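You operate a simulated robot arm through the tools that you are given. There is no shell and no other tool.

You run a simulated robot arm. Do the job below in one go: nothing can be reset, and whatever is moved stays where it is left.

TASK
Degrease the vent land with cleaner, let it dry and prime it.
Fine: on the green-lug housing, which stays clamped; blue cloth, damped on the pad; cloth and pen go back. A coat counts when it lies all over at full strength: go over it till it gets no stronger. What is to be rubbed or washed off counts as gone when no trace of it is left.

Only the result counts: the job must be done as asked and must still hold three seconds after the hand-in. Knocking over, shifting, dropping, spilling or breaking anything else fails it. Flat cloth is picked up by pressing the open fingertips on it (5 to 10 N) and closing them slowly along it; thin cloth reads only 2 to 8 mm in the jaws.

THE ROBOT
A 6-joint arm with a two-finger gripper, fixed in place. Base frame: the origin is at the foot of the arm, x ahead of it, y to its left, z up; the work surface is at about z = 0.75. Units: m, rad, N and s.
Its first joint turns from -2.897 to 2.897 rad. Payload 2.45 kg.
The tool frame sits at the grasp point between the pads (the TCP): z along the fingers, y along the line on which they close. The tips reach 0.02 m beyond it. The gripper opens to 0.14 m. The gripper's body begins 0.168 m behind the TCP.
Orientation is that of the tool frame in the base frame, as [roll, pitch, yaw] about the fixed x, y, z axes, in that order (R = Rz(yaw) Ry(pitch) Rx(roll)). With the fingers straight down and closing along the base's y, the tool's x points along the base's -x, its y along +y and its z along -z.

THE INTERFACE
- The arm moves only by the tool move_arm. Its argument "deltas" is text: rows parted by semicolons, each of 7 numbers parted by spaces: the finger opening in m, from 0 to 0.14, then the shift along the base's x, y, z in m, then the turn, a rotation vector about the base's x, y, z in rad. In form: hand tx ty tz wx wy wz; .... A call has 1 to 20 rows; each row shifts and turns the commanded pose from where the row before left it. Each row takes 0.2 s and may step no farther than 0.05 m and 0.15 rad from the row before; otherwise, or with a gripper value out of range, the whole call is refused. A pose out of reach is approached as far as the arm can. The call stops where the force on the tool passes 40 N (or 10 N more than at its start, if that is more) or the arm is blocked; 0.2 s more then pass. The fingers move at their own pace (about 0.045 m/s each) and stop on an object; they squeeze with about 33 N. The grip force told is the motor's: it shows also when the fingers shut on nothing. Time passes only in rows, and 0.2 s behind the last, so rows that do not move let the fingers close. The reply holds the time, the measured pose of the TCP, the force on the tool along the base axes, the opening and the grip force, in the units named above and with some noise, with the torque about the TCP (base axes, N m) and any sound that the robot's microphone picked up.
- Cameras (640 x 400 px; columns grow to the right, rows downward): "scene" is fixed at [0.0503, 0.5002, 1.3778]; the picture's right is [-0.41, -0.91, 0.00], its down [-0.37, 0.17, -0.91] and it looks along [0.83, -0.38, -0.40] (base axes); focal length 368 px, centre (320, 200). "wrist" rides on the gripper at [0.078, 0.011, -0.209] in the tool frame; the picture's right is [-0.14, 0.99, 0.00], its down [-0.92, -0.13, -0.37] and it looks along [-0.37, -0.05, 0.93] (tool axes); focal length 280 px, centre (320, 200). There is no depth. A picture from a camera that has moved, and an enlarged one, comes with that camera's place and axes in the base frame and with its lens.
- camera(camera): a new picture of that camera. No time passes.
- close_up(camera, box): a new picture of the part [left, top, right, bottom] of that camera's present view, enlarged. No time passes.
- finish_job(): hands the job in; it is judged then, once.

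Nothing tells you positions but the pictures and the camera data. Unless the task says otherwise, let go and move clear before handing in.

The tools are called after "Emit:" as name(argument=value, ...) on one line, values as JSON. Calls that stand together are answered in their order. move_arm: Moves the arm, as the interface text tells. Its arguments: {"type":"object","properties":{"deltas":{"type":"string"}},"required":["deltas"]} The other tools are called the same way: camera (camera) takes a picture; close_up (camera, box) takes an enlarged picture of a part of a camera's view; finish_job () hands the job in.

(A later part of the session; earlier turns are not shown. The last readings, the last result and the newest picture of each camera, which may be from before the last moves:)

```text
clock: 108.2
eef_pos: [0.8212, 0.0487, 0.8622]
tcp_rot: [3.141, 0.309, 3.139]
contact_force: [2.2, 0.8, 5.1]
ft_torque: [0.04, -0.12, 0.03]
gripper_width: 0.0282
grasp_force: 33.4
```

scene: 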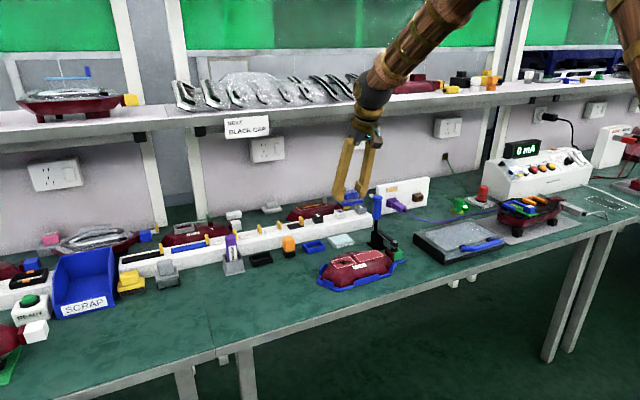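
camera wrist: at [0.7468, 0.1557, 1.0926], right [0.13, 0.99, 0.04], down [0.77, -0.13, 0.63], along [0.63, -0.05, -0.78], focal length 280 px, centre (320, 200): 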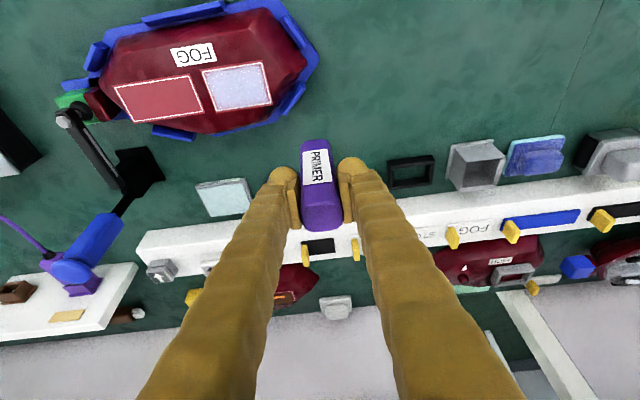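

Emit:
move_arm(deltas="0.01 -0.004 0 -0.0002 0 0 0; 0.01 0 0.006 -0.0001 0 0 0; 0.01 0 0.006 -0.0001 0 0 0; 0.01 0 0.006 -0.0001 0 0 0; 0.01 0 0.006 -0.0001 0 0 0; 0.01 0 0 0 0 0 0")

Emit:
close_up(camera="scene", box=[332, 240, 372, 280])

```text
clock: 109.5
eef_pos: [0.815, 0.073, 0.8613]
tcp_rot: [3.14, 0.31, 3.14]
contact_force: [-0.3, -1.0, 16.9]
ft_torque: [-0.05, 0.02, 0.02]
gripper_width: 0.0283
grasp_force: 33.6
```

```text
10.00 times, centred on (352, 260) of scene
camera zoom: at [0.0503, 0.5002, 1.3778], right [-0.41, -0.91, 0.0], down [-0.37, 0.17, -0.91], along [0.83, -0.38, -0.4], focal length 3675 px, centre (0, -400)
```

zoom: 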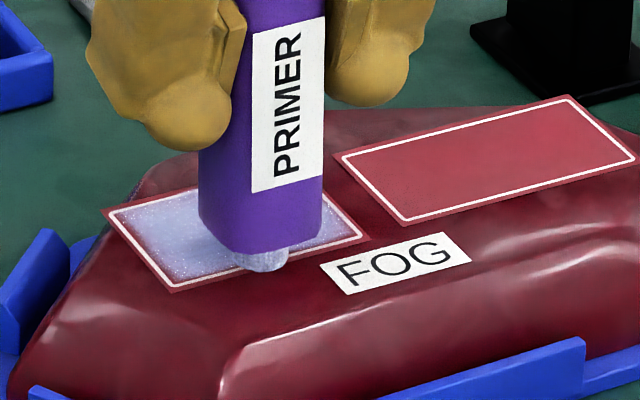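

The nib is right on the front outline; I shift 4 mm inward and continue to the +y end.

Emit:
move_arm(deltas="0.01 0.004 0.004 0 0 0 0; 0.01 0 0.006 -0.0001 0 0 0; 0.01 0 0.006 -0.0001 0 0 0; 0.01 0 0.006 -0.0001 0 0 0; 0.01 0 0 0 0 0 0")

```text
clock: 110.8
eef_pos: [0.8208, 0.0971, 0.8589]
tcp_rot: [3.14, 0.309, 3.14]
contact_force: [2.2, -4.5, 26.1]
ft_torque: [-0.27, -0.1, 0.01]
gripper_width: 0.0281
grasp_force: 32.7
```

Now I lift the pen aside and inspect the coat again.

Emit:
move_arm(deltas="0.01 0 -0.003 0.01 0 0 0; 0.01 0.02 0.0 0.025 0 0 0; 0.01 0.03 0.02 0.025 0 0 0; 0.01 0.02 0.03 0 0 0 0; 0.01 0 0 0 0 0 0")

Emit:
close_up(camera="scene", box=[332, 250, 368, 275])

Emit:
close_up(camera="wrist", box=[160, 30, 310, 130])

```text
clock: 112.0
eef_pos: [0.8942, 0.1441, 0.9185]
tcp_rot: [3.14, 0.309, 3.139]
contact_force: [-0.5, 0.5, -0.5]
ft_torque: [0.0, 0.0, -0.04]
gripper_width: 0.028
grasp_force: 32.4
```

```text
16.00 times, centred on (350, 262) of scene
camera zoom: at [0.0503, 0.5002, 1.3778], right [-0.41, -0.91, 0.0], down [-0.37, 0.17, -0.91], along [0.83, -0.38, -0.4], focal length 5879 px, centre (-160, -800)
```

zoom: 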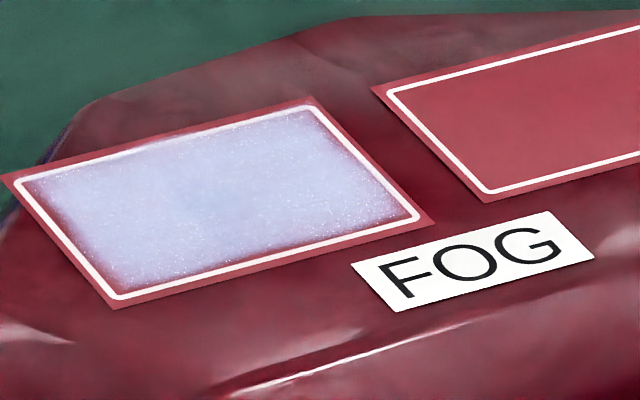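

```text
4.00 times, centred on (235, 80) of wrist
camera zoom: at [0.7563, 0.1544, 1.0935], right [0.13, 0.99, 0.04], down [0.77, -0.13, 0.63], along [0.63, -0.05, -0.78], focal length 1122 px, centre (660, 680)
```

zoom: 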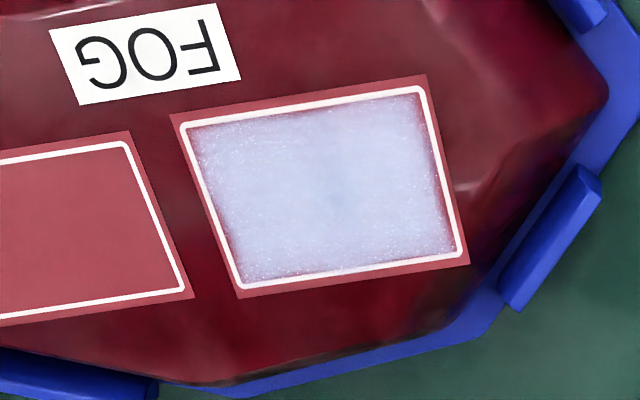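

Emit:
close_up(camera="wrist", box=[190, 40, 290, 115])

Emit:
close_up(camera="scene", box=[330, 252, 350, 272])

Emit:
close_up(camera="scene", box=[345, 252, 365, 272])

```text
5.33 times, centred on (240, 78) of wrist
camera zoom: at [0.7563, 0.1544, 1.0935], right [0.13, 0.99, 0.04], down [0.77, -0.13, 0.63], along [0.63, -0.05, -0.78], focal length 1495 px, centre (747, 853)
```

zoom: 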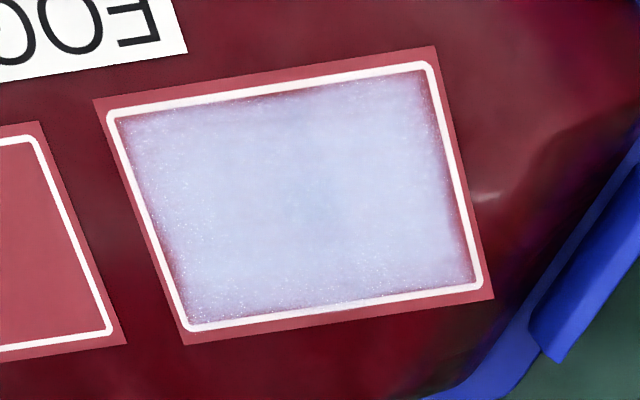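

```text
16.00 times, centred on (340, 262) of scene
camera zoom: at [0.0503, 0.5002, 1.3778], right [-0.41, -0.91, 0.0], down [-0.37, 0.17, -0.91], along [0.83, -0.38, -0.4], focal length 5879 px, centre (0, -792)
```

zoom: 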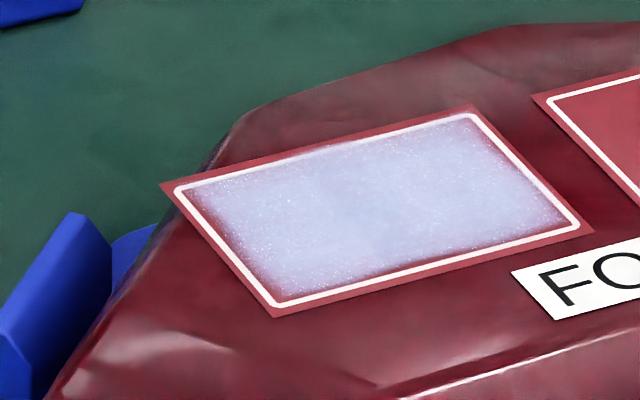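

```text
16.00 times, centred on (355, 262) of scene
camera zoom: at [0.0503, 0.5002, 1.3778], right [-0.41, -0.91, 0.0], down [-0.37, 0.17, -0.91], along [0.83, -0.38, -0.4], focal length 5879 px, centre (-240, -792)
```

zoom: 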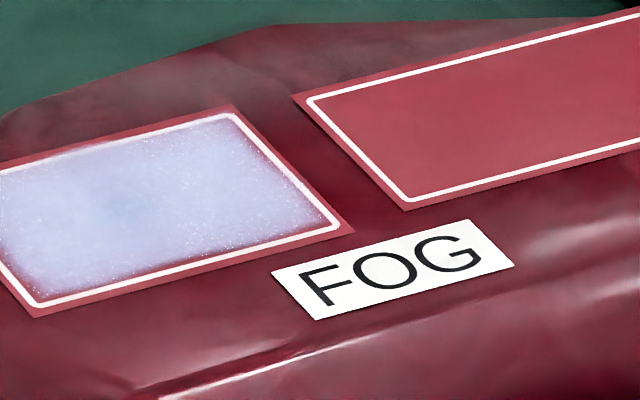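

The centre has become paler/denser than before (still a hint of the vent shadow), so the coat was still building. I go back and make further full passes over the land.

Emit:
move_arm(deltas="0.01 -0.02 -0.03 0 0 0 0; 0.01 -0.02 -0.032 -0.01 0 0 0; 0.01 -0.025 -0.03 -0.015 0 0 0; 0.01 0 0 -0.02 0 0 0; 0.01 0 0 -0.01 0 0 0; 0.01 0 0 0 0 0 0; 0.01 0 0 0 0 0 0")

```text
clock: 113.5
eef_pos: [0.8263, 0.0513, 0.8651]
tcp_rot: [3.14, 0.309, 3.14]
contact_force: [-0.2, 0.3, 0.4]
ft_torque: [-0.03, 0.0, -0.01]
gripper_width: 0.0279
grasp_force: 33.4
```

Emit:
move_arm(deltas="0.01 0 0 -0.002 0 0 0; 0.01 0 0 0 0 0 0")

```text
clock: 114.2
eef_pos: [0.8267, 0.0492, 0.8621]
tcp_rot: [3.139, 0.309, 3.14]
contact_force: [0.7, 1.2, -0.9]
ft_torque: [-0.06, -0.02, 0.0]
gripper_width: 0.028
grasp_force: 33.0
```

Emit:
move_arm(deltas="0.01 0 0.002 -0.001 0 0 0; 0.01 0 0 0 0 0 0")

```text
clock: 114.8
eef_pos: [0.8274, 0.0518, 0.8621]
tcp_rot: [3.141, 0.31, 3.138]
contact_force: [0.6, 0.4, 0.1]
ft_torque: [0.01, -0.02, -0.01]
gripper_width: 0.0282
grasp_force: 33.3
```

Emit:
move_arm(deltas="0.01 0 0 -0.0008 0 0 0; 0.01 0 0 0 0 0 0")

```text
clock: 115.3
eef_pos: [0.8251, 0.0531, 0.8613]
tcp_rot: [3.14, 0.308, 3.139]
contact_force: [-0.3, 0.6, 0.7]
ft_torque: [0.03, -0.01, 0.04]
gripper_width: 0.028
grasp_force: 33.0
```

Emit:
move_arm(deltas="0.01 0 0 -0.0008 0 0 0; 0.01 0 0 0 0 0 0")

```text
clock: 116.0
eef_pos: [0.8264, 0.0517, 0.8612]
tcp_rot: [3.139, 0.309, 3.139]
contact_force: [0.7, 0.8, 0.6]
ft_torque: [0.01, -0.03, 0.02]
gripper_width: 0.0283
grasp_force: 32.9
```

Emit:
move_arm(deltas="0.01 0 0 -0.0008 0 0 0; 0.01 0 0 0 0 0 0")

Emit:
close_up(camera="scene", box=[332, 240, 372, 280])

```text
clock: 116.5
eef_pos: [0.8251, 0.0518, 0.8614]
tcp_rot: [3.139, 0.31, 3.14]
contact_force: [2.1, -0.3, 4.8]
ft_torque: [0.02, -0.15, 0.0]
gripper_width: 0.0282
grasp_force: 33.6
```

```text
10.00 times, centred on (352, 260) of scene
camera zoom: at [0.0503, 0.5002, 1.3778], right [-0.41, -0.91, 0.0], down [-0.37, 0.17, -0.91], along [0.83, -0.38, -0.4], focal length 3675 px, centre (0, -400)
```

zoom: 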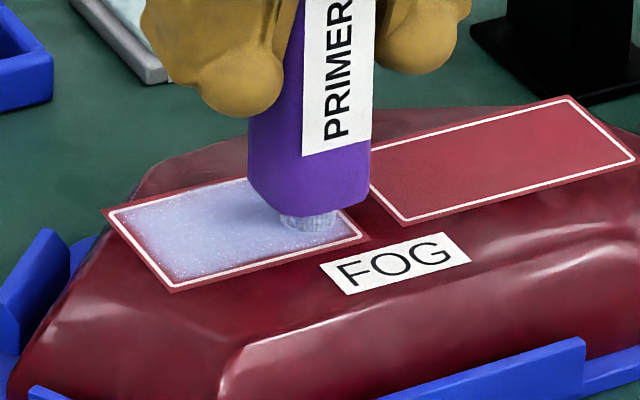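

Contact again. I run long interior passes now, following the slope.

Emit:
move_arm(deltas="0.01 0 0.006 -0.0003 0 0 0; 0.01 0 0.006 -0.0002 0 0 0; 0.01 0 0.006 -0.0002 0 0 0; 0.01 0 0.006 -0.0002 0 0 0; 0.01 0 0.006 -0.0002 0 0 0; 0.01 0 0.006 -0.0002 0 0 0; 0.01 0 0.006 -0.0002 0 0 0; 0.01 0 0 0 0 0 0")

```text
clock: 118.3
eef_pos: [0.8259, 0.094, 0.8579]
tcp_rot: [3.141, 0.309, 3.14]
contact_force: [-0.9, -5.8, 26.2]
ft_torque: [-0.32, 0.01, -0.01]
gripper_width: 0.0281
grasp_force: 33.4
```

Emit:
move_arm(deltas="0.01 0.007 0 0 0 0 0; 0.01 0 -0.006 0.0002 0 0 0; 0.01 0 -0.006 0.0002 0 0 0; 0.01 0 -0.006 0.0002 0 0 0; 0.01 0 0 0 0 0 0")

```text
clock: 119.5
eef_pos: [0.833, 0.076, 0.8584]
tcp_rot: [3.139, 0.31, 3.141]
contact_force: [-0.7, 0.5, -1.1]
ft_torque: [0.02, 0.01, -0.02]
gripper_width: 0.028
grasp_force: 33.4
```

Emit:
move_arm(deltas="0.01 0 0 -0.0008 0 0 0; 0.01 0 0 0 0 0 0")

```text
clock: 120.2
eef_pos: [0.8328, 0.0754, 0.857]
tcp_rot: [3.141, 0.309, 3.14]
contact_force: [-0.3, 0.1, -1.3]
ft_torque: [0.0, -0.01, -0.02]
gripper_width: 0.0282
grasp_force: 32.7
```

Emit:
move_arm(deltas="0.01 0 0 -0.0008 0 0 0; 0.01 0 0 0 0 0 0")

Emit:
close_up(camera="scene", box=[322, 220, 382, 280])

```text
clock: 120.8
eef_pos: [0.8334, 0.0754, 0.8587]
tcp_rot: [-3.141, 0.31, 3.14]
contact_force: [-0.6, -1.3, 4.9]
ft_torque: [-0.07, -0.04, -0.01]
gripper_width: 0.0279
grasp_force: 33.3
```

```text
6.67 times, centred on (352, 250) of scene
camera zoom: at [0.0503, 0.5002, 1.3778], right [-0.41, -0.91, 0.0], down [-0.37, 0.17, -0.91], along [0.83, -0.38, -0.4], focal length 2450 px, centre (107, -133)
```

zoom: 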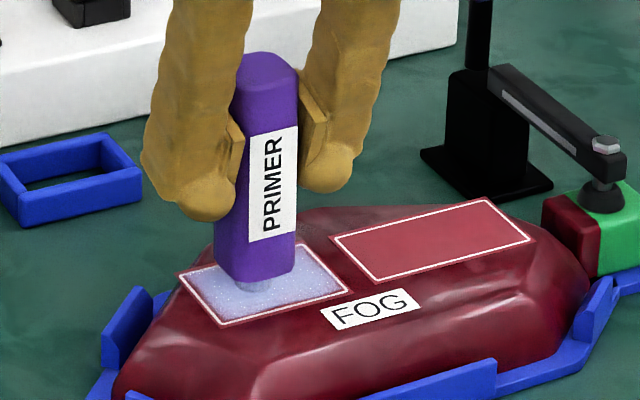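

The pen has slipped up ~1 cm in the grip under the firmer strokes, so I'll keep the force lower. I continue the middle passes gently.

Emit:
move_arm(deltas="0.01 0 -0.006 0.0001 0 0 0; 0.01 0 -0.006 0.0002 0 0 0; 0.01 0 -0.006 0.0002 0 0 0; 0.01 0 -0.005 0.0002 0 0 0; 0.01 0 0 0 0 0 0")

```text
clock: 122.0
eef_pos: [0.8307, 0.0529, 0.8571]
tcp_rot: [3.139, 0.308, 3.138]
contact_force: [-0.4, 0.9, 1.2]
ft_torque: [0.05, 0.02, 0.02]
gripper_width: 0.0282
grasp_force: 32.1
```

Emit:
move_arm(deltas="0.01 0.004 0 -0.0004 0 0 0; 0.01 0.004 0 -0.0002 0 0 0; 0.01 0 0 0 0 0 0")

```text
clock: 122.8
eef_pos: [0.8413, 0.0526, 0.8575]
tcp_rot: [3.14, 0.309, 3.14]
contact_force: [-1.9, 0.3, 11.5]
ft_torque: [0.06, 0.05, 0.0]
gripper_width: 0.0279
grasp_force: 32.9
```

Emit:
move_arm(deltas="0.01 0 0.006 -0.0001 0 0 0; 0.01 0 0.006 -0.0001 0 0 0; 0.01 0 0.006 -0.0001 0 0 0; 0.01 0 0 0 0 0 0")

```text
clock: 123.8
eef_pos: [0.8421, 0.0723, 0.8569]
tcp_rot: [3.139, 0.309, 3.139]
contact_force: [0.3, -1.3, 14.5]
ft_torque: [-0.08, -0.02, 0.04]
gripper_width: 0.0282
grasp_force: 33.1
```

Emit:
move_arm(deltas="0.01 0 0.006 -0.0001 0 0 0; 0.01 0 0.006 -0.0001 0 0 0; 0.01 0 0.006 -0.0001 0 0 0; 0.01 0 0.004 -0.0001 0 0 0; 0.01 0 0 0 0 0 0")

```text
clock: 125.0
eef_pos: [0.8417, 0.0938, 0.8566]
tcp_rot: [3.139, 0.31, -3.141]
contact_force: [-0.3, -1.2, 15.6]
ft_torque: [-0.1, -0.02, -0.02]
gripper_width: 0.028
grasp_force: 32.8
```

Steady 11–16 N. Return passes at x ≈ 0.834 and x ≈ 0.826.

Emit:
move_arm(deltas="0.01 -0.007 0 0.0001 0 0 0; 0.01 0 -0.006 0.0001 0 0 0; 0.01 0 -0.006 0.0001 0 0 0; 0.01 0 -0.006 0.0001 0 0 0; 0.01 0 -0.006 0.0001 0 0 0; 0.01 0 -0.006 0.0001 0 0 0; 0.01 0 -0.006 0.0001 0 0 0; 0.01 0 -0.005 0.0001 0 0 0; 0.01 0 0 0 0 0 0")

```text
clock: 127.0
eef_pos: [0.8338, 0.0517, 0.8567]
tcp_rot: [3.14, 0.31, 3.14]
contact_force: [0.0, 0.1, 5.6]
ft_torque: [0.07, -0.01, 0.0]
gripper_width: 0.028
grasp_force: 33.0
```

Emit:
move_arm(deltas="0.01 -0.007 0 0 0 0 0; 0.01 0 0.006 -0.0002 0 0 0; 0.01 0 0.006 -0.0001 0 0 0; 0.01 0 0.006 -0.0001 0 0 0; 0.01 0 0.006 -0.0001 0 0 0; 0.01 0 0.006 -0.0001 0 0 0; 0.01 0 0.006 -0.0001 0 0 0; 0.01 0 0.006 -0.0001 0 0 0; 0.01 0 0 0 0 0 0")

Emit:
close_up(camera="scene", box=[332, 240, 372, 280])

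```text
clock: 128.9
eef_pos: [0.8281, 0.0941, 0.8563]
tcp_rot: [3.139, 0.308, 3.14]
contact_force: [0.7, -0.6, -0.2]
ft_torque: [0.0, -0.01, 0.0]
gripper_width: 0.028
grasp_force: 32.7
```

```text
10.00 times, centred on (352, 260) of scene
camera zoom: at [0.0503, 0.5002, 1.3778], right [-0.41, -0.91, 0.0], down [-0.37, 0.17, -0.91], along [0.83, -0.38, -0.4], focal length 3675 px, centre (0, -400)
```

zoom: 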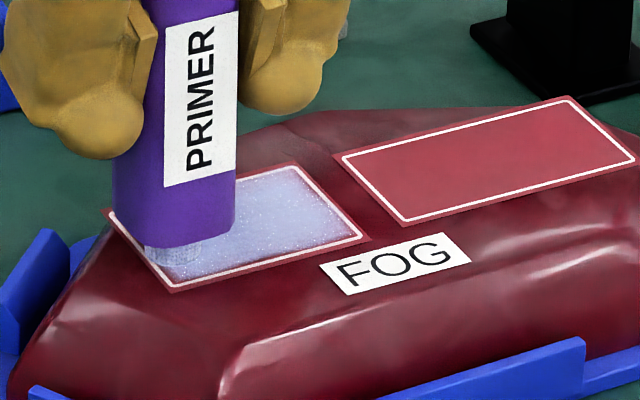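

I lift aside to the same inspection pose and compare the coat.

Emit:
move_arm(deltas="0.01 0 0 0.012 0 0 0; 0.01 0.02 0.0 0.025 0 0 0; 0.01 0.026 0.02 0.025 0 0 0; 0.01 0.02 0.03 0 0 0 0; 0.01 0 0 0 0 0 0; 0.01 0 0 0 0 0 0")

Emit:
close_up(camera="wrist", box=[190, 40, 290, 115])

Emit:
close_up(camera="scene", box=[332, 250, 368, 275])

```text
clock: 130.3
eef_pos: [0.897, 0.1427, 0.917]
tcp_rot: [3.14, 0.309, 3.139]
contact_force: [-0.5, 0.3, 0.1]
ft_torque: [0.04, 0.01, -0.03]
gripper_width: 0.0281
grasp_force: 32.8
```

```text
5.33 times, centred on (240, 78) of wrist
camera zoom: at [0.7584, 0.1536, 1.0926], right [0.13, 0.99, 0.04], down [0.77, -0.13, 0.63], along [0.63, -0.05, -0.78], focal length 1495 px, centre (747, 853)
```

zoom: 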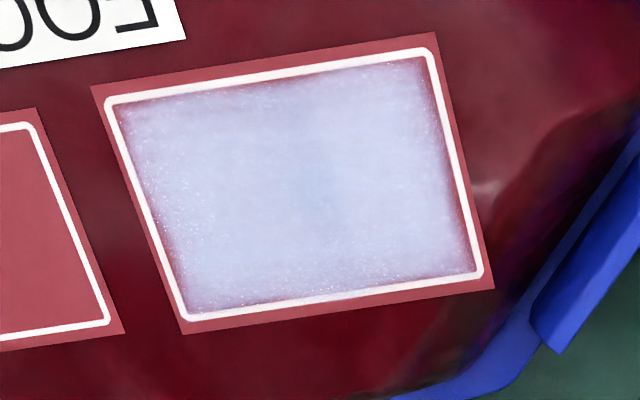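

```text
16.00 times, centred on (350, 262) of scene
camera zoom: at [0.0503, 0.5002, 1.3778], right [-0.41, -0.91, 0.0], down [-0.37, 0.17, -0.91], along [0.83, -0.38, -0.4], focal length 5879 px, centre (-160, -800)
```

zoom: 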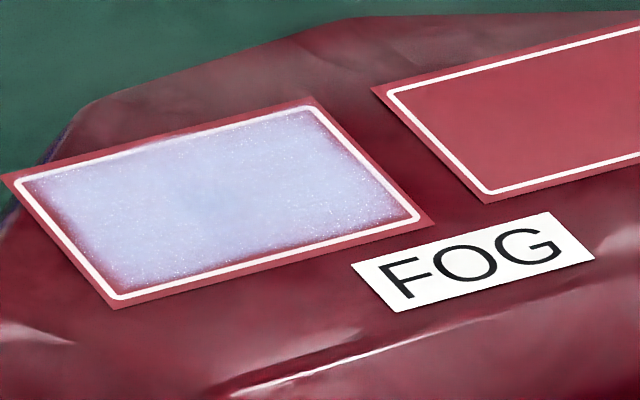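

Very similar to before, slightly paler in the centre; the irregular edge fringe has not changed with passes so it looks inherent. To be sure of full strength, I do one more complete round.

Emit:
move_arm(deltas="0.01 -0.02 -0.03 0 0 0 0; 0.01 -0.024 -0.03 -0.01 0 0 0; 0.01 -0.026 -0.03 -0.015 0 0 0; 0.01 0 0 -0.02 0 0 0; 0.01 0 0 -0.01 0 0 0; 0.01 0 0 -0.002 0 0 0; 0.01 0 0 0 0 0 0; 0.01 0 0 0 0 0 0")

```text
clock: 132.2
eef_pos: [0.8239, 0.0549, 0.8616]
tcp_rot: [3.139, 0.309, 3.139]
contact_force: [0.2, 0.7, -1.2]
ft_torque: [0.0, -0.01, 0.02]
gripper_width: 0.0281
grasp_force: 33.4
```

Emit:
move_arm(deltas="0.01 -0.003 -0.004 -0.002 0 0 0; 0.01 0 0 -0.0015 0 0 0; 0.01 0 0 0 0 0 0")

```text
clock: 132.9
eef_pos: [0.8199, 0.0506, 0.8572]
tcp_rot: [3.138, 0.308, 3.14]
contact_force: [0.2, 1.3, -0.6]
ft_torque: [-0.01, -0.04, -0.01]
gripper_width: 0.0281
grasp_force: 32.8
```

Emit:
move_arm(deltas="0.01 0 0 -0.0008 0 0 0; 0.01 0 0 0 0 0 0")

```text
clock: 133.6
eef_pos: [0.8203, 0.0484, 0.8579]
tcp_rot: [3.139, 0.308, 3.141]
contact_force: [0.5, 0.7, -0.6]
ft_torque: [-0.05, 0.0, 0.0]
gripper_width: 0.0281
grasp_force: 33.2
```

Emit:
move_arm(deltas="0.01 0 0 -0.0008 0 0 0; 0.01 0 0 0 0 0 0")

```text
clock: 134.2
eef_pos: [0.8209, 0.0508, 0.8569]
tcp_rot: [3.141, 0.308, 3.14]
contact_force: [-1.8, -0.1, 10.0]
ft_torque: [-0.01, 0.08, 0.0]
gripper_width: 0.028
grasp_force: 33.0
```

Emit:
move_arm(deltas="0.01 0 0.006 -0.0001 0 0 0; 0.01 0 0.006 -0.0001 0 0 0; 0.01 0 0.006 -0.0001 0 0 0; 0.01 0 0.006 -0.0001 0 0 0; 0.01 0 0.006 -0.0001 0 0 0; 0.01 0 0.006 -0.0001 0 0 0; 0.01 0 0.006 -0.0001 0 0 0; 0.01 0 0.003 -0.0001 0 0 0; 0.01 0 0 0 0 0 0")

```text
clock: 136.2
eef_pos: [0.8218, 0.0933, 0.8568]
tcp_rot: [3.14, 0.311, 3.139]
contact_force: [0.3, -2.3, 20.7]
ft_torque: [-0.11, 0.01, 0.01]
gripper_width: 0.028
grasp_force: 32.8
```

Emit:
move_arm(deltas="0.01 0.008 0 0.0002 0 0 0; 0.01 0 -0.006 0.0001 0 0 0; 0.01 0 -0.006 0.0001 0 0 0; 0.01 0 -0.006 0.0001 0 0 0; 0.01 0 -0.006 0.0001 0 0 0; 0.01 0 -0.006 0.0001 0 0 0; 0.01 0 -0.006 0.0001 0 0 0; 0.01 0 -0.006 0.0001 0 0 0; 0.01 0 0 0 0 0 0")

```text
clock: 138.2
eef_pos: [0.827, 0.0522, 0.8553]
tcp_rot: [3.139, 0.308, 3.14]
contact_force: [0.6, 0.1, -0.3]
ft_torque: [0.03, 0.03, 0.0]
gripper_width: 0.028
grasp_force: 32.6
```

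Emit:
move_arm(deltas="0.01 0.004 0 -0.0008 0 0 0; 0.01 0 0 0 0 0 0")

```text
clock: 138.8
eef_pos: [0.8312, 0.0532, 0.8555]
tcp_rot: [3.14, 0.31, 3.14]
contact_force: [-0.1, 0.9, -0.4]
ft_torque: [0.02, -0.01, 0.01]
gripper_width: 0.0279
grasp_force: 33.3
```

Emit:
move_arm(deltas="0.01 0.002 0 -0.0007 0 0 0; 0.01 0 0 0 0 0 0")

```text
clock: 139.3
eef_pos: [0.8354, 0.0532, 0.8556]
tcp_rot: [3.14, 0.308, 3.141]
contact_force: [-1.4, -0.4, 4.9]
ft_torque: [-0.04, 0.11, 0.01]
gripper_width: 0.0279
grasp_force: 33.0
```

Emit:
move_arm(deltas="0.01 0 0.006 -0.0002 0 0 0; 0.01 0 0.006 -0.0001 0 0 0; 0.01 0 0.006 -0.0001 0 0 0; 0.01 0 0.006 -0.0001 0 0 0; 0.01 0 0.006 -0.0001 0 0 0; 0.01 0 0.006 -0.0001 0 0 0; 0.01 0 0.006 -0.0001 0 0 0; 0.01 0 0 0 0 0 0")

```text
clock: 141.2
eef_pos: [0.8348, 0.0949, 0.8545]
tcp_rot: [3.139, 0.31, 3.139]
contact_force: [1.5, -2.0, 18.5]
ft_torque: [-0.1, -0.01, 0.02]
gripper_width: 0.0277
grasp_force: 33.4
```

Emit:
move_arm(deltas="0.01 0.007 0 0 0 0 0; 0.01 0 -0.006 0 0 0 0; 0.01 0 -0.006 0 0 0 0; 0.01 0 -0.006 0.0001 0 0 0; 0.01 0 -0.006 0.0001 0 0 0; 0.01 0 -0.006 0.0001 0 0 0; 0.01 0 -0.006 0.0001 0 0 0; 0.01 0 -0.006 0.0001 0 0 0; 0.01 0 0 0 0 0 0")

Emit:
close_up(camera="scene", box=[322, 220, 382, 280])

```text
clock: 143.2
eef_pos: [0.8391, 0.0524, 0.8548]
tcp_rot: [3.139, 0.309, -3.141]
contact_force: [0.1, 2.3, 6.2]
ft_torque: [0.07, -0.03, 0.02]
gripper_width: 0.028
grasp_force: 32.6
```

```text
6.67 times, centred on (352, 250) of scene
camera zoom: at [0.0503, 0.5002, 1.3778], right [-0.41, -0.91, 0.0], down [-0.37, 0.17, -0.91], along [0.83, -0.38, -0.4], focal length 2450 px, centre (107, -133)
```

zoom: 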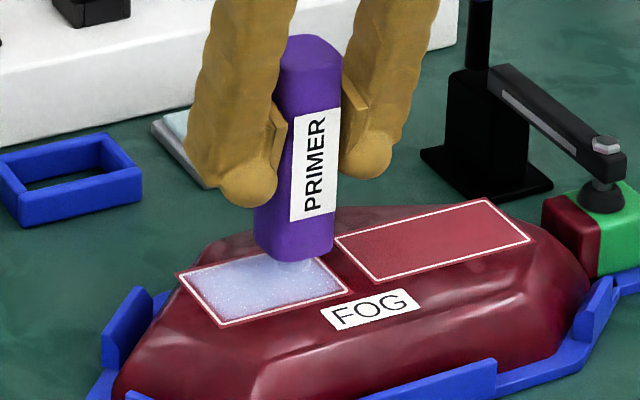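

One more pass along the rear edge, then inspect.

Emit:
move_arm(deltas="0.01 0.006 0 -0.0003 0 0 0; 0.01 0 0.006 -0.0002 0 0 0; 0.01 0 0.006 -0.0001 0 0 0; 0.01 0 0.006 -0.0001 0 0 0; 0.01 0 0.006 -0.0001 0 0 0; 0.01 0 0.006 -0.0001 0 0 0; 0.01 0 0.006 -0.0001 0 0 0; 0.01 0 0.006 -0.0001 0 0 0; 0.01 0 0 0 0 0 0")

Emit:
move_arm(deltas="0.01 0 0 0.012 0 0 0; 0.01 0.015 0.0 0.025 0 0 0; 0.01 0.02 0.02 0.025 0 0 0; 0.01 0.015 0.03 0 0 0 0; 0.01 0 0 0 0 0 0; 0.01 0 0 0 0 0 0")

Emit:
close_up(camera="wrist", box=[190, 40, 290, 115])

Emit:
close_up(camera="scene", box=[332, 250, 368, 275])

```text
clock: 145.2
eef_pos: [0.8477, 0.0941, 0.8547]
tcp_rot: [3.139, 0.308, 3.141]
contact_force: [0.0, 0.3, 3.1]
ft_torque: [0.01, -0.01, 0.01]
gripper_width: 0.0279
grasp_force: 32.8
```

```text
clock: 146.6
eef_pos: [0.8947, 0.1465, 0.9156]
tcp_rot: [3.14, 0.308, 3.14]
contact_force: [-0.3, 0.2, -1.0]
ft_torque: [0.03, -0.01, -0.01]
gripper_width: 0.028
grasp_force: 33.0
```

```text
5.33 times, centred on (240, 78) of wrist
camera zoom: at [0.7568, 0.157, 1.0908], right [0.13, 0.99, 0.04], down [0.77, -0.13, 0.63], along [0.63, -0.05, -0.78], focal length 1495 px, centre (747, 853)
```

zoom: 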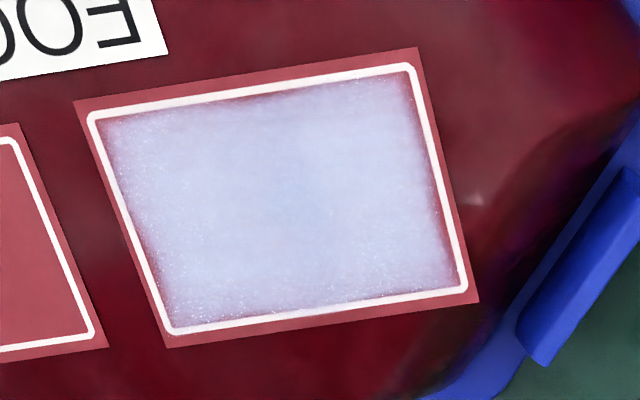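

```text
16.00 times, centred on (350, 262) of scene
camera zoom: at [0.0503, 0.5002, 1.3778], right [-0.41, -0.91, 0.0], down [-0.37, 0.17, -0.91], along [0.83, -0.38, -0.4], focal length 5879 px, centre (-160, -800)
```

zoom: 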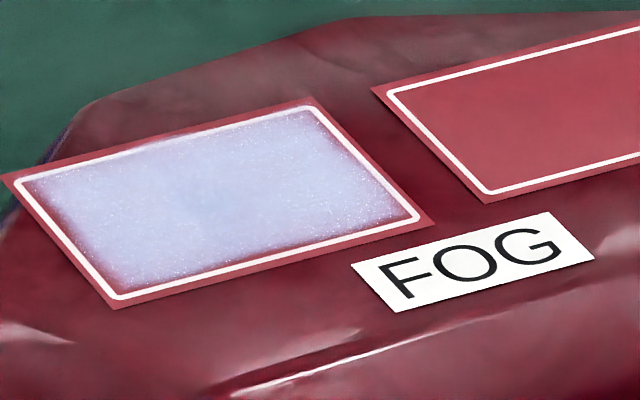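

The coat no longer changes with further passes, so it is at full strength, and the neighbouring land is untouched. Now I return the pen; it has slid up about 1.4 cm in the grip, so I check its attitude first while moving back over the holder.

Emit:
move_arm(deltas="0.01 0 0.035 0.03 0 0 0; 0.01 0.005 0.045 0 0 0 0; 0.01 0.01 0.045 0 0 0 0; 0.01 0.02 0.04 0 0 0 0; 0.01 0.03 0.03 0 0 0 0; 0.01 0.027 0.013 0 0 0 0; 0.01 0 0 0 0 0 0; 0.01 0 0 0 0 0 0")

Emit:
camera(camera="wrist")

Emit:
close_up(camera="scene", box=[195, 190, 275, 285])

```text
clock: 148.3
eef_pos: [0.99, 0.3544, 0.9443]
tcp_rot: [3.138, 0.308, 3.14]
contact_force: [-0.1, 0.0, -0.3]
ft_torque: [0.0, 0.03, -0.02]
gripper_width: 0.0282
grasp_force: 32.6
```

```text
taken
camera wrist: at [0.8514, 0.3645, 1.1198], right [0.13, 0.99, 0.04], down [0.77, -0.13, 0.63], along [0.63, -0.05, -0.77], focal length 280 px, centre (320, 200)
```

wrist: 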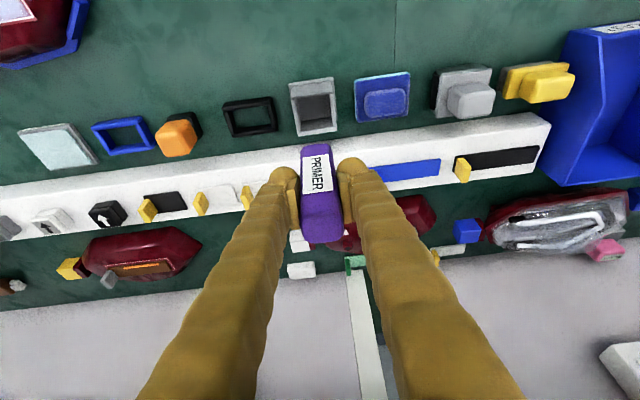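

```text
4.21 times, centred on (235, 238) of scene
camera zoom: at [0.0503, 0.5002, 1.3778], right [-0.41, -0.91, 0.0], down [-0.37, 0.17, -0.91], along [0.83, -0.38, -0.4], focal length 1547 px, centre (678, 42)
```

zoom: 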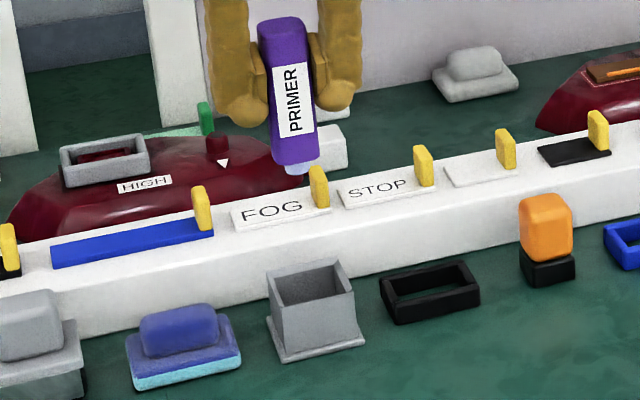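

Emit:
close_up(camera="scene", box=[215, 185, 265, 240])

Emit:
close_up(camera="wrist", box=[260, 60, 380, 150])

```text
7.27 times, centred on (240, 212) of scene
camera zoom: at [0.0503, 0.5002, 1.3778], right [-0.41, -0.91, 0.0], down [-0.37, 0.17, -0.91], along [0.83, -0.38, -0.4], focal length 2672 px, centre (902, 109)
```

zoom: 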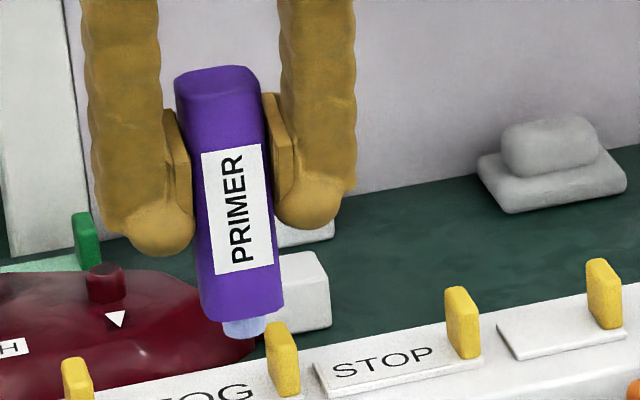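

```text
4.44 times, centred on (320, 105) of wrist
camera zoom: at [0.8514, 0.3645, 1.1198], right [0.13, 0.99, 0.04], down [0.77, -0.13, 0.63], along [0.63, -0.05, -0.77], focal length 1246 px, centre (320, 622)
```

zoom: 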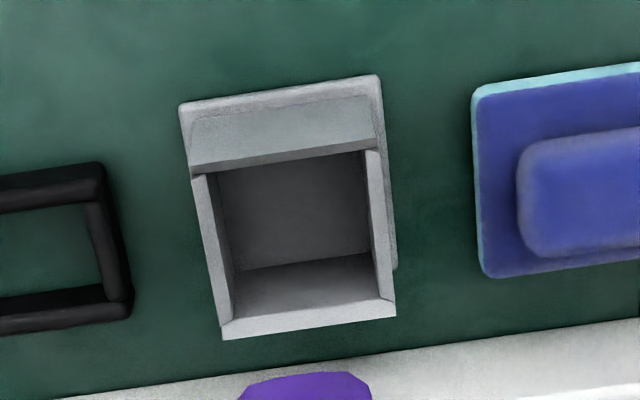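

The pen is still vertical. The holder's mouth is centred at about (0.989, 0.354) with ~6 mm clearance each side. I lower to just above the rim and check.

Emit:
move_arm(deltas="0.01 -0.003 0.001 -0.03 0 0 0; 0.01 0 0 -0.03 0 0 0; 0.01 0 0 -0.015 0 0 0; 0.01 0 0 0 0 0 0; 0.01 0 0 0 0 0 0")

Emit:
close_up(camera="scene", box=[205, 210, 265, 285])

Emit:
close_up(camera="wrist", box=[230, 90, 410, 210])

```text
clock: 149.6
eef_pos: [0.9852, 0.355, 0.8703]
tcp_rot: [3.138, 0.309, 3.14]
contact_force: [-0.6, 0.4, 0.2]
ft_torque: [0.01, 0.04, 0.06]
gripper_width: 0.0278
grasp_force: 33.1
```

```text
5.33 times, centred on (235, 248) of scene
camera zoom: at [0.0503, 0.5002, 1.3778], right [-0.41, -0.91, 0.0], down [-0.37, 0.17, -0.91], along [0.83, -0.38, -0.4], focal length 1960 px, centre (773, -53)
```

zoom: 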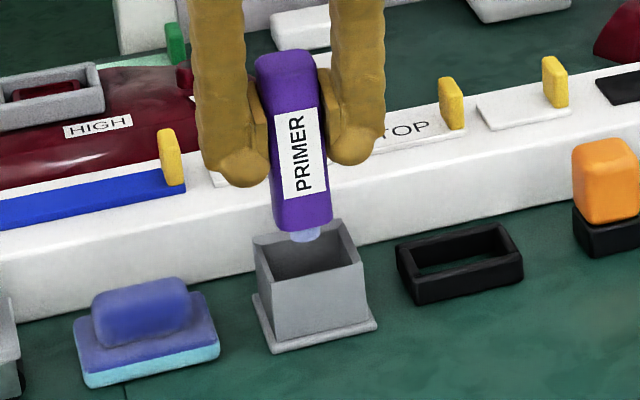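

```text
3.33 times, centred on (320, 150) of wrist
camera zoom: at [0.8467, 0.3657, 1.0446], right [0.13, 0.99, 0.04], down [0.77, -0.13, 0.63], along [0.63, -0.05, -0.77], focal length 935 px, centre (320, 367)
```

zoom: 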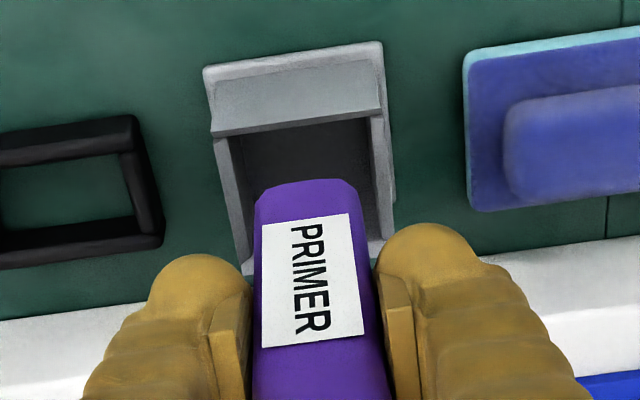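

Nib is right over the mouth; pen's front face is close to the front wall, so I shift 4 mm in +x and lower gently.

Emit:
move_arm(deltas="0.01 0.004 -0.001 -0.002 0 0 0; 0.01 0 0 -0.008 0 0 0; 0.01 0 0 -0.008 0 0 0; 0.01 0 0 -0.006 0 0 0; 0.01 0 0 0 0 0 0")

Emit:
close_up(camera="scene", box=[205, 210, 265, 285])

Emit:
close_up(camera="wrist", box=[230, 90, 410, 210])

```text
clock: 150.8
eef_pos: [0.9896, 0.3527, 0.845]
tcp_rot: [3.14, 0.309, 3.141]
contact_force: [-0.2, 0.1, -0.6]
ft_torque: [-0.01, 0.01, -0.01]
gripper_width: 0.0279
grasp_force: 33.1
```

```text
5.33 times, centred on (235, 248) of scene
camera zoom: at [0.0503, 0.5002, 1.3778], right [-0.41, -0.91, 0.0], down [-0.37, 0.17, -0.91], along [0.83, -0.38, -0.4], focal length 1960 px, centre (773, -53)
```

zoom: 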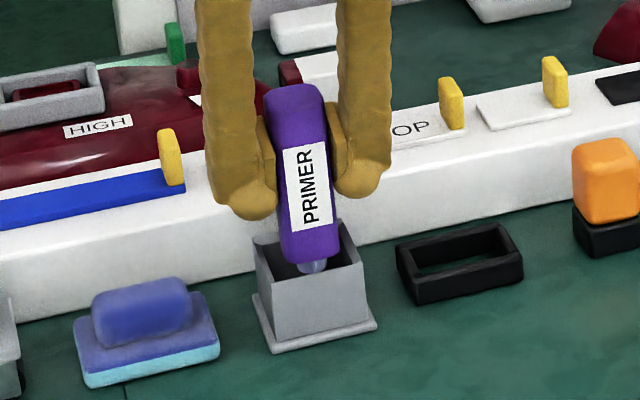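

```text
3.33 times, centred on (320, 150) of wrist
camera zoom: at [0.852, 0.3628, 1.0208], right [0.13, 0.99, 0.04], down [0.77, -0.13, 0.63], along [0.63, -0.05, -0.77], focal length 935 px, centre (320, 367)
```

zoom: 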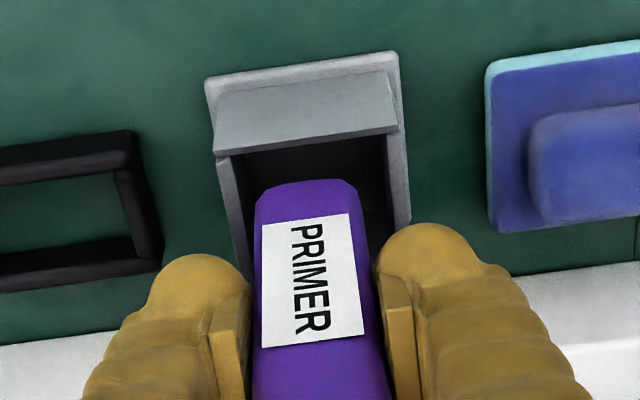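

The nib is in the mouth with clearance. I continue down slowly.

Emit:
move_arm(deltas="0.01 0 0.001 -0.006 0 0 0; 0.01 0 0 -0.006 0 0 0; 0.01 0 0 -0.004 0 0 0; 0.01 0 0 0 0 0 0")

Emit:
close_up(camera="scene", box=[205, 210, 265, 285])

```text
clock: 151.8
eef_pos: [0.9906, 0.3558, 0.8301]
tcp_rot: [3.141, 0.31, 3.138]
contact_force: [-0.2, -0.5, -0.4]
ft_torque: [-0.04, 0.02, 0.01]
gripper_width: 0.0283
grasp_force: 33.2
```

```text
5.33 times, centred on (235, 248) of scene
camera zoom: at [0.0503, 0.5002, 1.3778], right [-0.41, -0.91, 0.0], down [-0.37, 0.17, -0.91], along [0.83, -0.38, -0.4], focal length 1960 px, centre (773, -53)
```

zoom: 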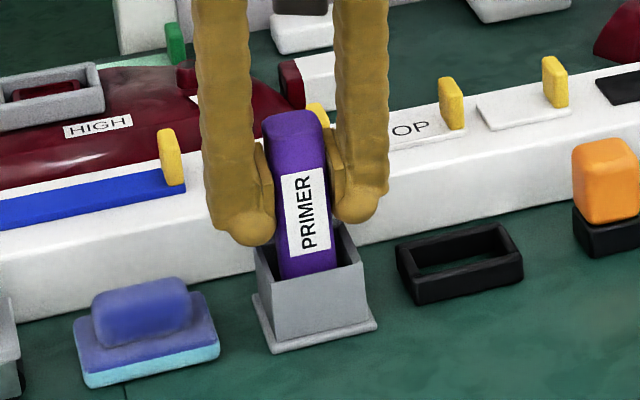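

Emit:
move_arm(deltas="0.01 0 -0.001 -0.002 0 0 0; 0.01 0 0 -0.002 0 0 0; 0.01 0 0 0 0 0 0")

```text
clock: 152.6
eef_pos: [0.9908, 0.3528, 0.8266]
tcp_rot: [3.14, 0.309, 3.138]
contact_force: [-0.1, 0.6, 0.1]
ft_torque: [-0.02, 0.0, -0.02]
gripper_width: 0.0279
grasp_force: 33.5
```

Emit:
move_arm(deltas="0.01 0 0.001 -0.002 0 0 0; 0.01 0 0 0 0 0 0")

```text
clock: 153.2
eef_pos: [0.9899, 0.3554, 0.8235]
tcp_rot: [3.14, 0.307, 3.14]
contact_force: [0.0, -0.5, -1.1]
ft_torque: [-0.01, 0.01, 0.0]
gripper_width: 0.0283
grasp_force: 33.0
```

Emit:
move_arm(deltas="0.01 0 0 -0.0015 0 0 0; 0.01 0 0 0 0 0 0")

```text
clock: 153.8
eef_pos: [0.9911, 0.3548, 0.8226]
tcp_rot: [3.14, 0.309, 3.14]
contact_force: [-0.2, -0.3, -0.8]
ft_torque: [-0.01, 0.02, 0.03]
gripper_width: 0.0283
grasp_force: 33.2
```

Emit:
move_arm(deltas="0.01 0 0 -0.0015 0 0 0; 0.01 0 0 0 0 0 0")

Emit:
close_up(camera="scene", box=[205, 210, 265, 285])

```text
clock: 154.3
eef_pos: [0.9908, 0.3547, 0.8212]
tcp_rot: [3.14, 0.307, 3.14]
contact_force: [0.5, -0.6, 0.4]
ft_torque: [0.01, -0.02, 0.01]
gripper_width: 0.028
grasp_force: 32.6
```

```text
5.33 times, centred on (235, 248) of scene
camera zoom: at [0.0503, 0.5002, 1.3778], right [-0.41, -0.91, 0.0], down [-0.37, 0.17, -0.91], along [0.83, -0.38, -0.4], focal length 1960 px, centre (773, -53)
```

zoom: 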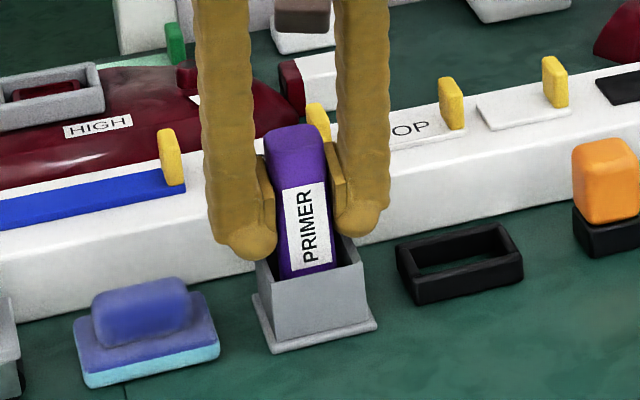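

The pen is within 2–3 mm of its original height. A little further until it bottoms.

Emit:
move_arm(deltas="0.01 0 0 -0.0012 0 0 0; 0.01 0 0 0 0 0 0")

```text
clock: 154.9
eef_pos: [0.9911, 0.354, 0.8206]
tcp_rot: [3.141, 0.31, 3.139]
contact_force: [0.0, -0.2, -0.6]
ft_torque: [-0.02, -0.03, 0.02]
gripper_width: 0.0282
grasp_force: 33.2
```

Emit:
move_arm(deltas="0.01 0 0 -0.0012 0 0 0; 0.01 0 0 0 0 0 0")

```text
clock: 155.6
eef_pos: [0.9908, 0.3551, 0.8198]
tcp_rot: [3.14, 0.31, 3.141]
contact_force: [-0.4, 0.6, 5.9]
ft_torque: [0.04, 0.01, -0.03]
gripper_width: 0.028
grasp_force: 33.2
```

The pen has bottomed in the holder (≈6 N). I open gently and rise straight up.

Emit:
move_arm(deltas="0.03 0 0 0.0003 0 0 0; 0.034 0 0 0 0 0 0; 0.04 0 0 0 0 0 0; 0.048 0 0 0 0 0 0; 0.052 0 0 0 0 0 0; 0.052 0 0 0 0 0 0")

Emit:
close_up(camera="scene", box=[205, 210, 265, 285])

```text
clock: 156.9
eef_pos: [0.9904, 0.354, 0.8196]
tcp_rot: [3.139, 0.308, 3.14]
contact_force: [-0.3, -1.1, -0.1]
ft_torque: [-0.02, 0.02, 0.01]
gripper_width: 0.0519
grasp_force: 0.1
```

```text
5.33 times, centred on (235, 248) of scene
camera zoom: at [0.0503, 0.5002, 1.3778], right [-0.41, -0.91, 0.0], down [-0.37, 0.17, -0.91], along [0.83, -0.38, -0.4], focal length 1960 px, centre (773, -53)
```

zoom: 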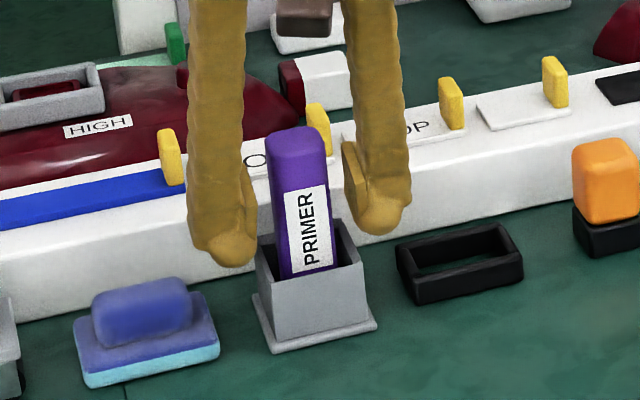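

The pen stands in its holder on its own. I rise straight up and pull back clear.

Emit:
move_arm(deltas="0.052 0 0 0.01 0 0 0; 0.052 0 0 0.025 0 0 0; 0.052 0 0 0.035 0 0 0; 0.052 0 0 0.04 0 0 0; 0.052 -0.02 0 0.03 0 0 0; 0.052 -0.045 0 0.01 0 0 0; 0.052 -0.045 -0.01 0.01 0 0 0; 0.052 -0.04 -0.02 0.01 0 0 0; 0.052 0 0 0 0 0 0")

Emit:
camera(camera="scene")

Emit:
close_up(camera="scene", box=[185, 230, 265, 290])

Emit:
close_up(camera="scene", box=[310, 210, 410, 300])

Emit:
camera(camera="wrist")

```text
clock: 158.9
eef_pos: [0.8374, 0.3247, 0.9875]
tcp_rot: [3.139, 0.308, 3.141]
contact_force: [0.3, -0.2, 0.1]
ft_torque: [0.01, -0.02, -0.03]
gripper_width: 0.0521
grasp_force: 0.0
```

```text
taken
```

scene: 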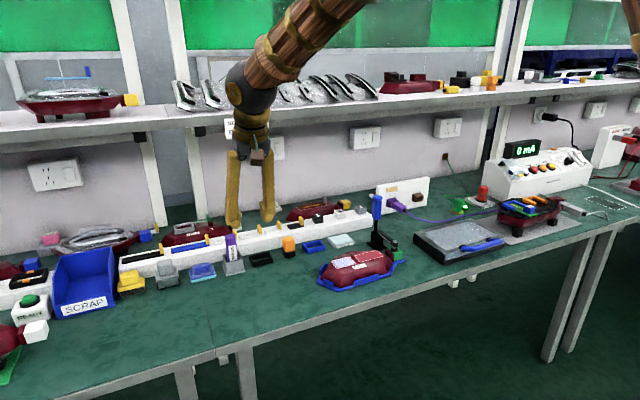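

```text
6.67 times, centred on (225, 260) of scene
camera zoom: at [0.0503, 0.5002, 1.3778], right [-0.41, -0.91, 0.0], down [-0.37, 0.17, -0.91], along [0.83, -0.38, -0.4], focal length 2450 px, centre (953, -200)
```

zoom: 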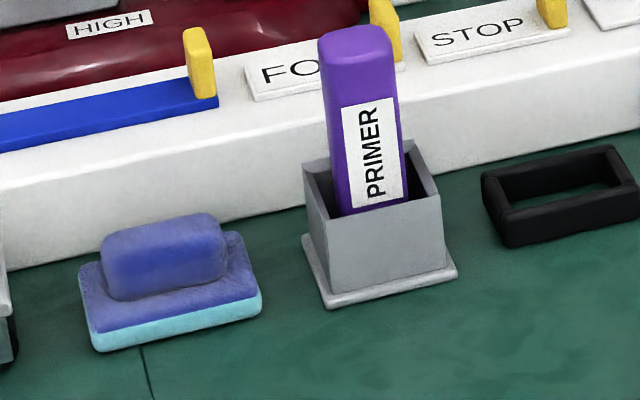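

```text
4.44 times, centred on (360, 255) of scene
camera zoom: at [0.0503, 0.5002, 1.3778], right [-0.41, -0.91, 0.0], down [-0.37, 0.17, -0.91], along [0.83, -0.38, -0.4], focal length 1633 px, centre (142, -44)
```

zoom: 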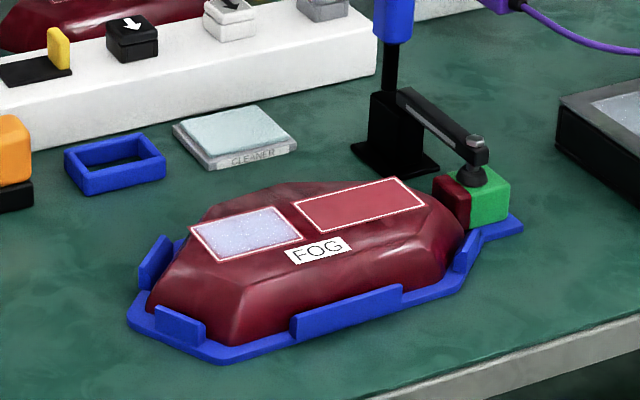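

```text
taken
camera wrist: at [0.6999, 0.3354, 1.1632], right [0.13, 0.99, 0.04], down [0.77, -0.13, 0.63], along [0.63, -0.05, -0.77], focal length 280 px, centre (320, 200)
```

wrist: 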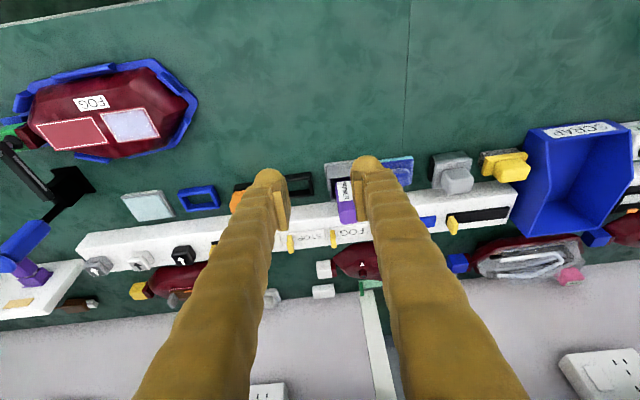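

Pen and cloth are back in place. Before handing in I take a closer top view of the primed land with the wrist camera to judge the coat's edges.

Emit:
move_arm(deltas="0.08 -0.02 -0.045 0 0 0 0; 0.1 -0.02 -0.045 0 0 0 0; 0.14 -0.02 -0.045 -0.01 0 0 0; 0.14 -0.01 -0.045 -0.015 0 0 0; 0.14 0 -0.045 -0.02 0 0 0; 0.14 0 -0.02 -0.02 0 0 0; 0.14 0 0 0 0 0 0; 0.14 0 0 0 0 0 0")

Emit:
camera(camera="wrist")

Emit:
close_up(camera="wrist", box=[270, 130, 370, 210])

```text
refused: row 3 steps farther than a row can; nothing moved
```

```text
taken
camera wrist: at [0.6999, 0.3354, 1.1632], right [0.13, 0.99, 0.04], down [0.77, -0.13, 0.63], along [0.63, -0.05, -0.77], focal length 280 px, centre (320, 200)
```

wrist: 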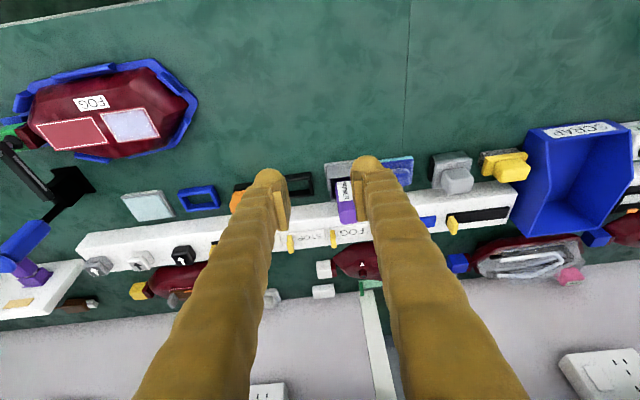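

```text
5.00 times, centred on (320, 170) of wrist
camera zoom: at [0.6999, 0.3354, 1.1632], right [0.13, 0.99, 0.04], down [0.77, -0.13, 0.63], along [0.63, -0.05, -0.77], focal length 1402 px, centre (320, 350)
```

zoom: 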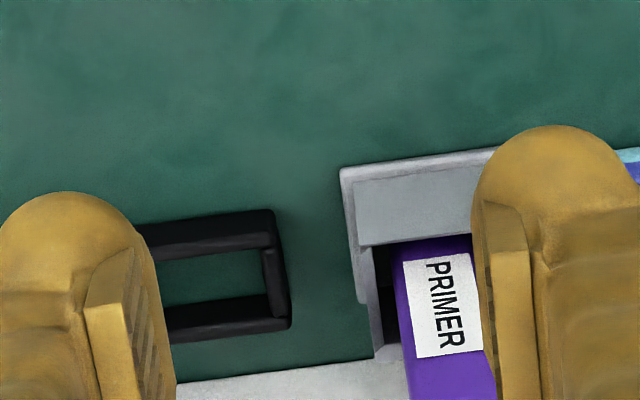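

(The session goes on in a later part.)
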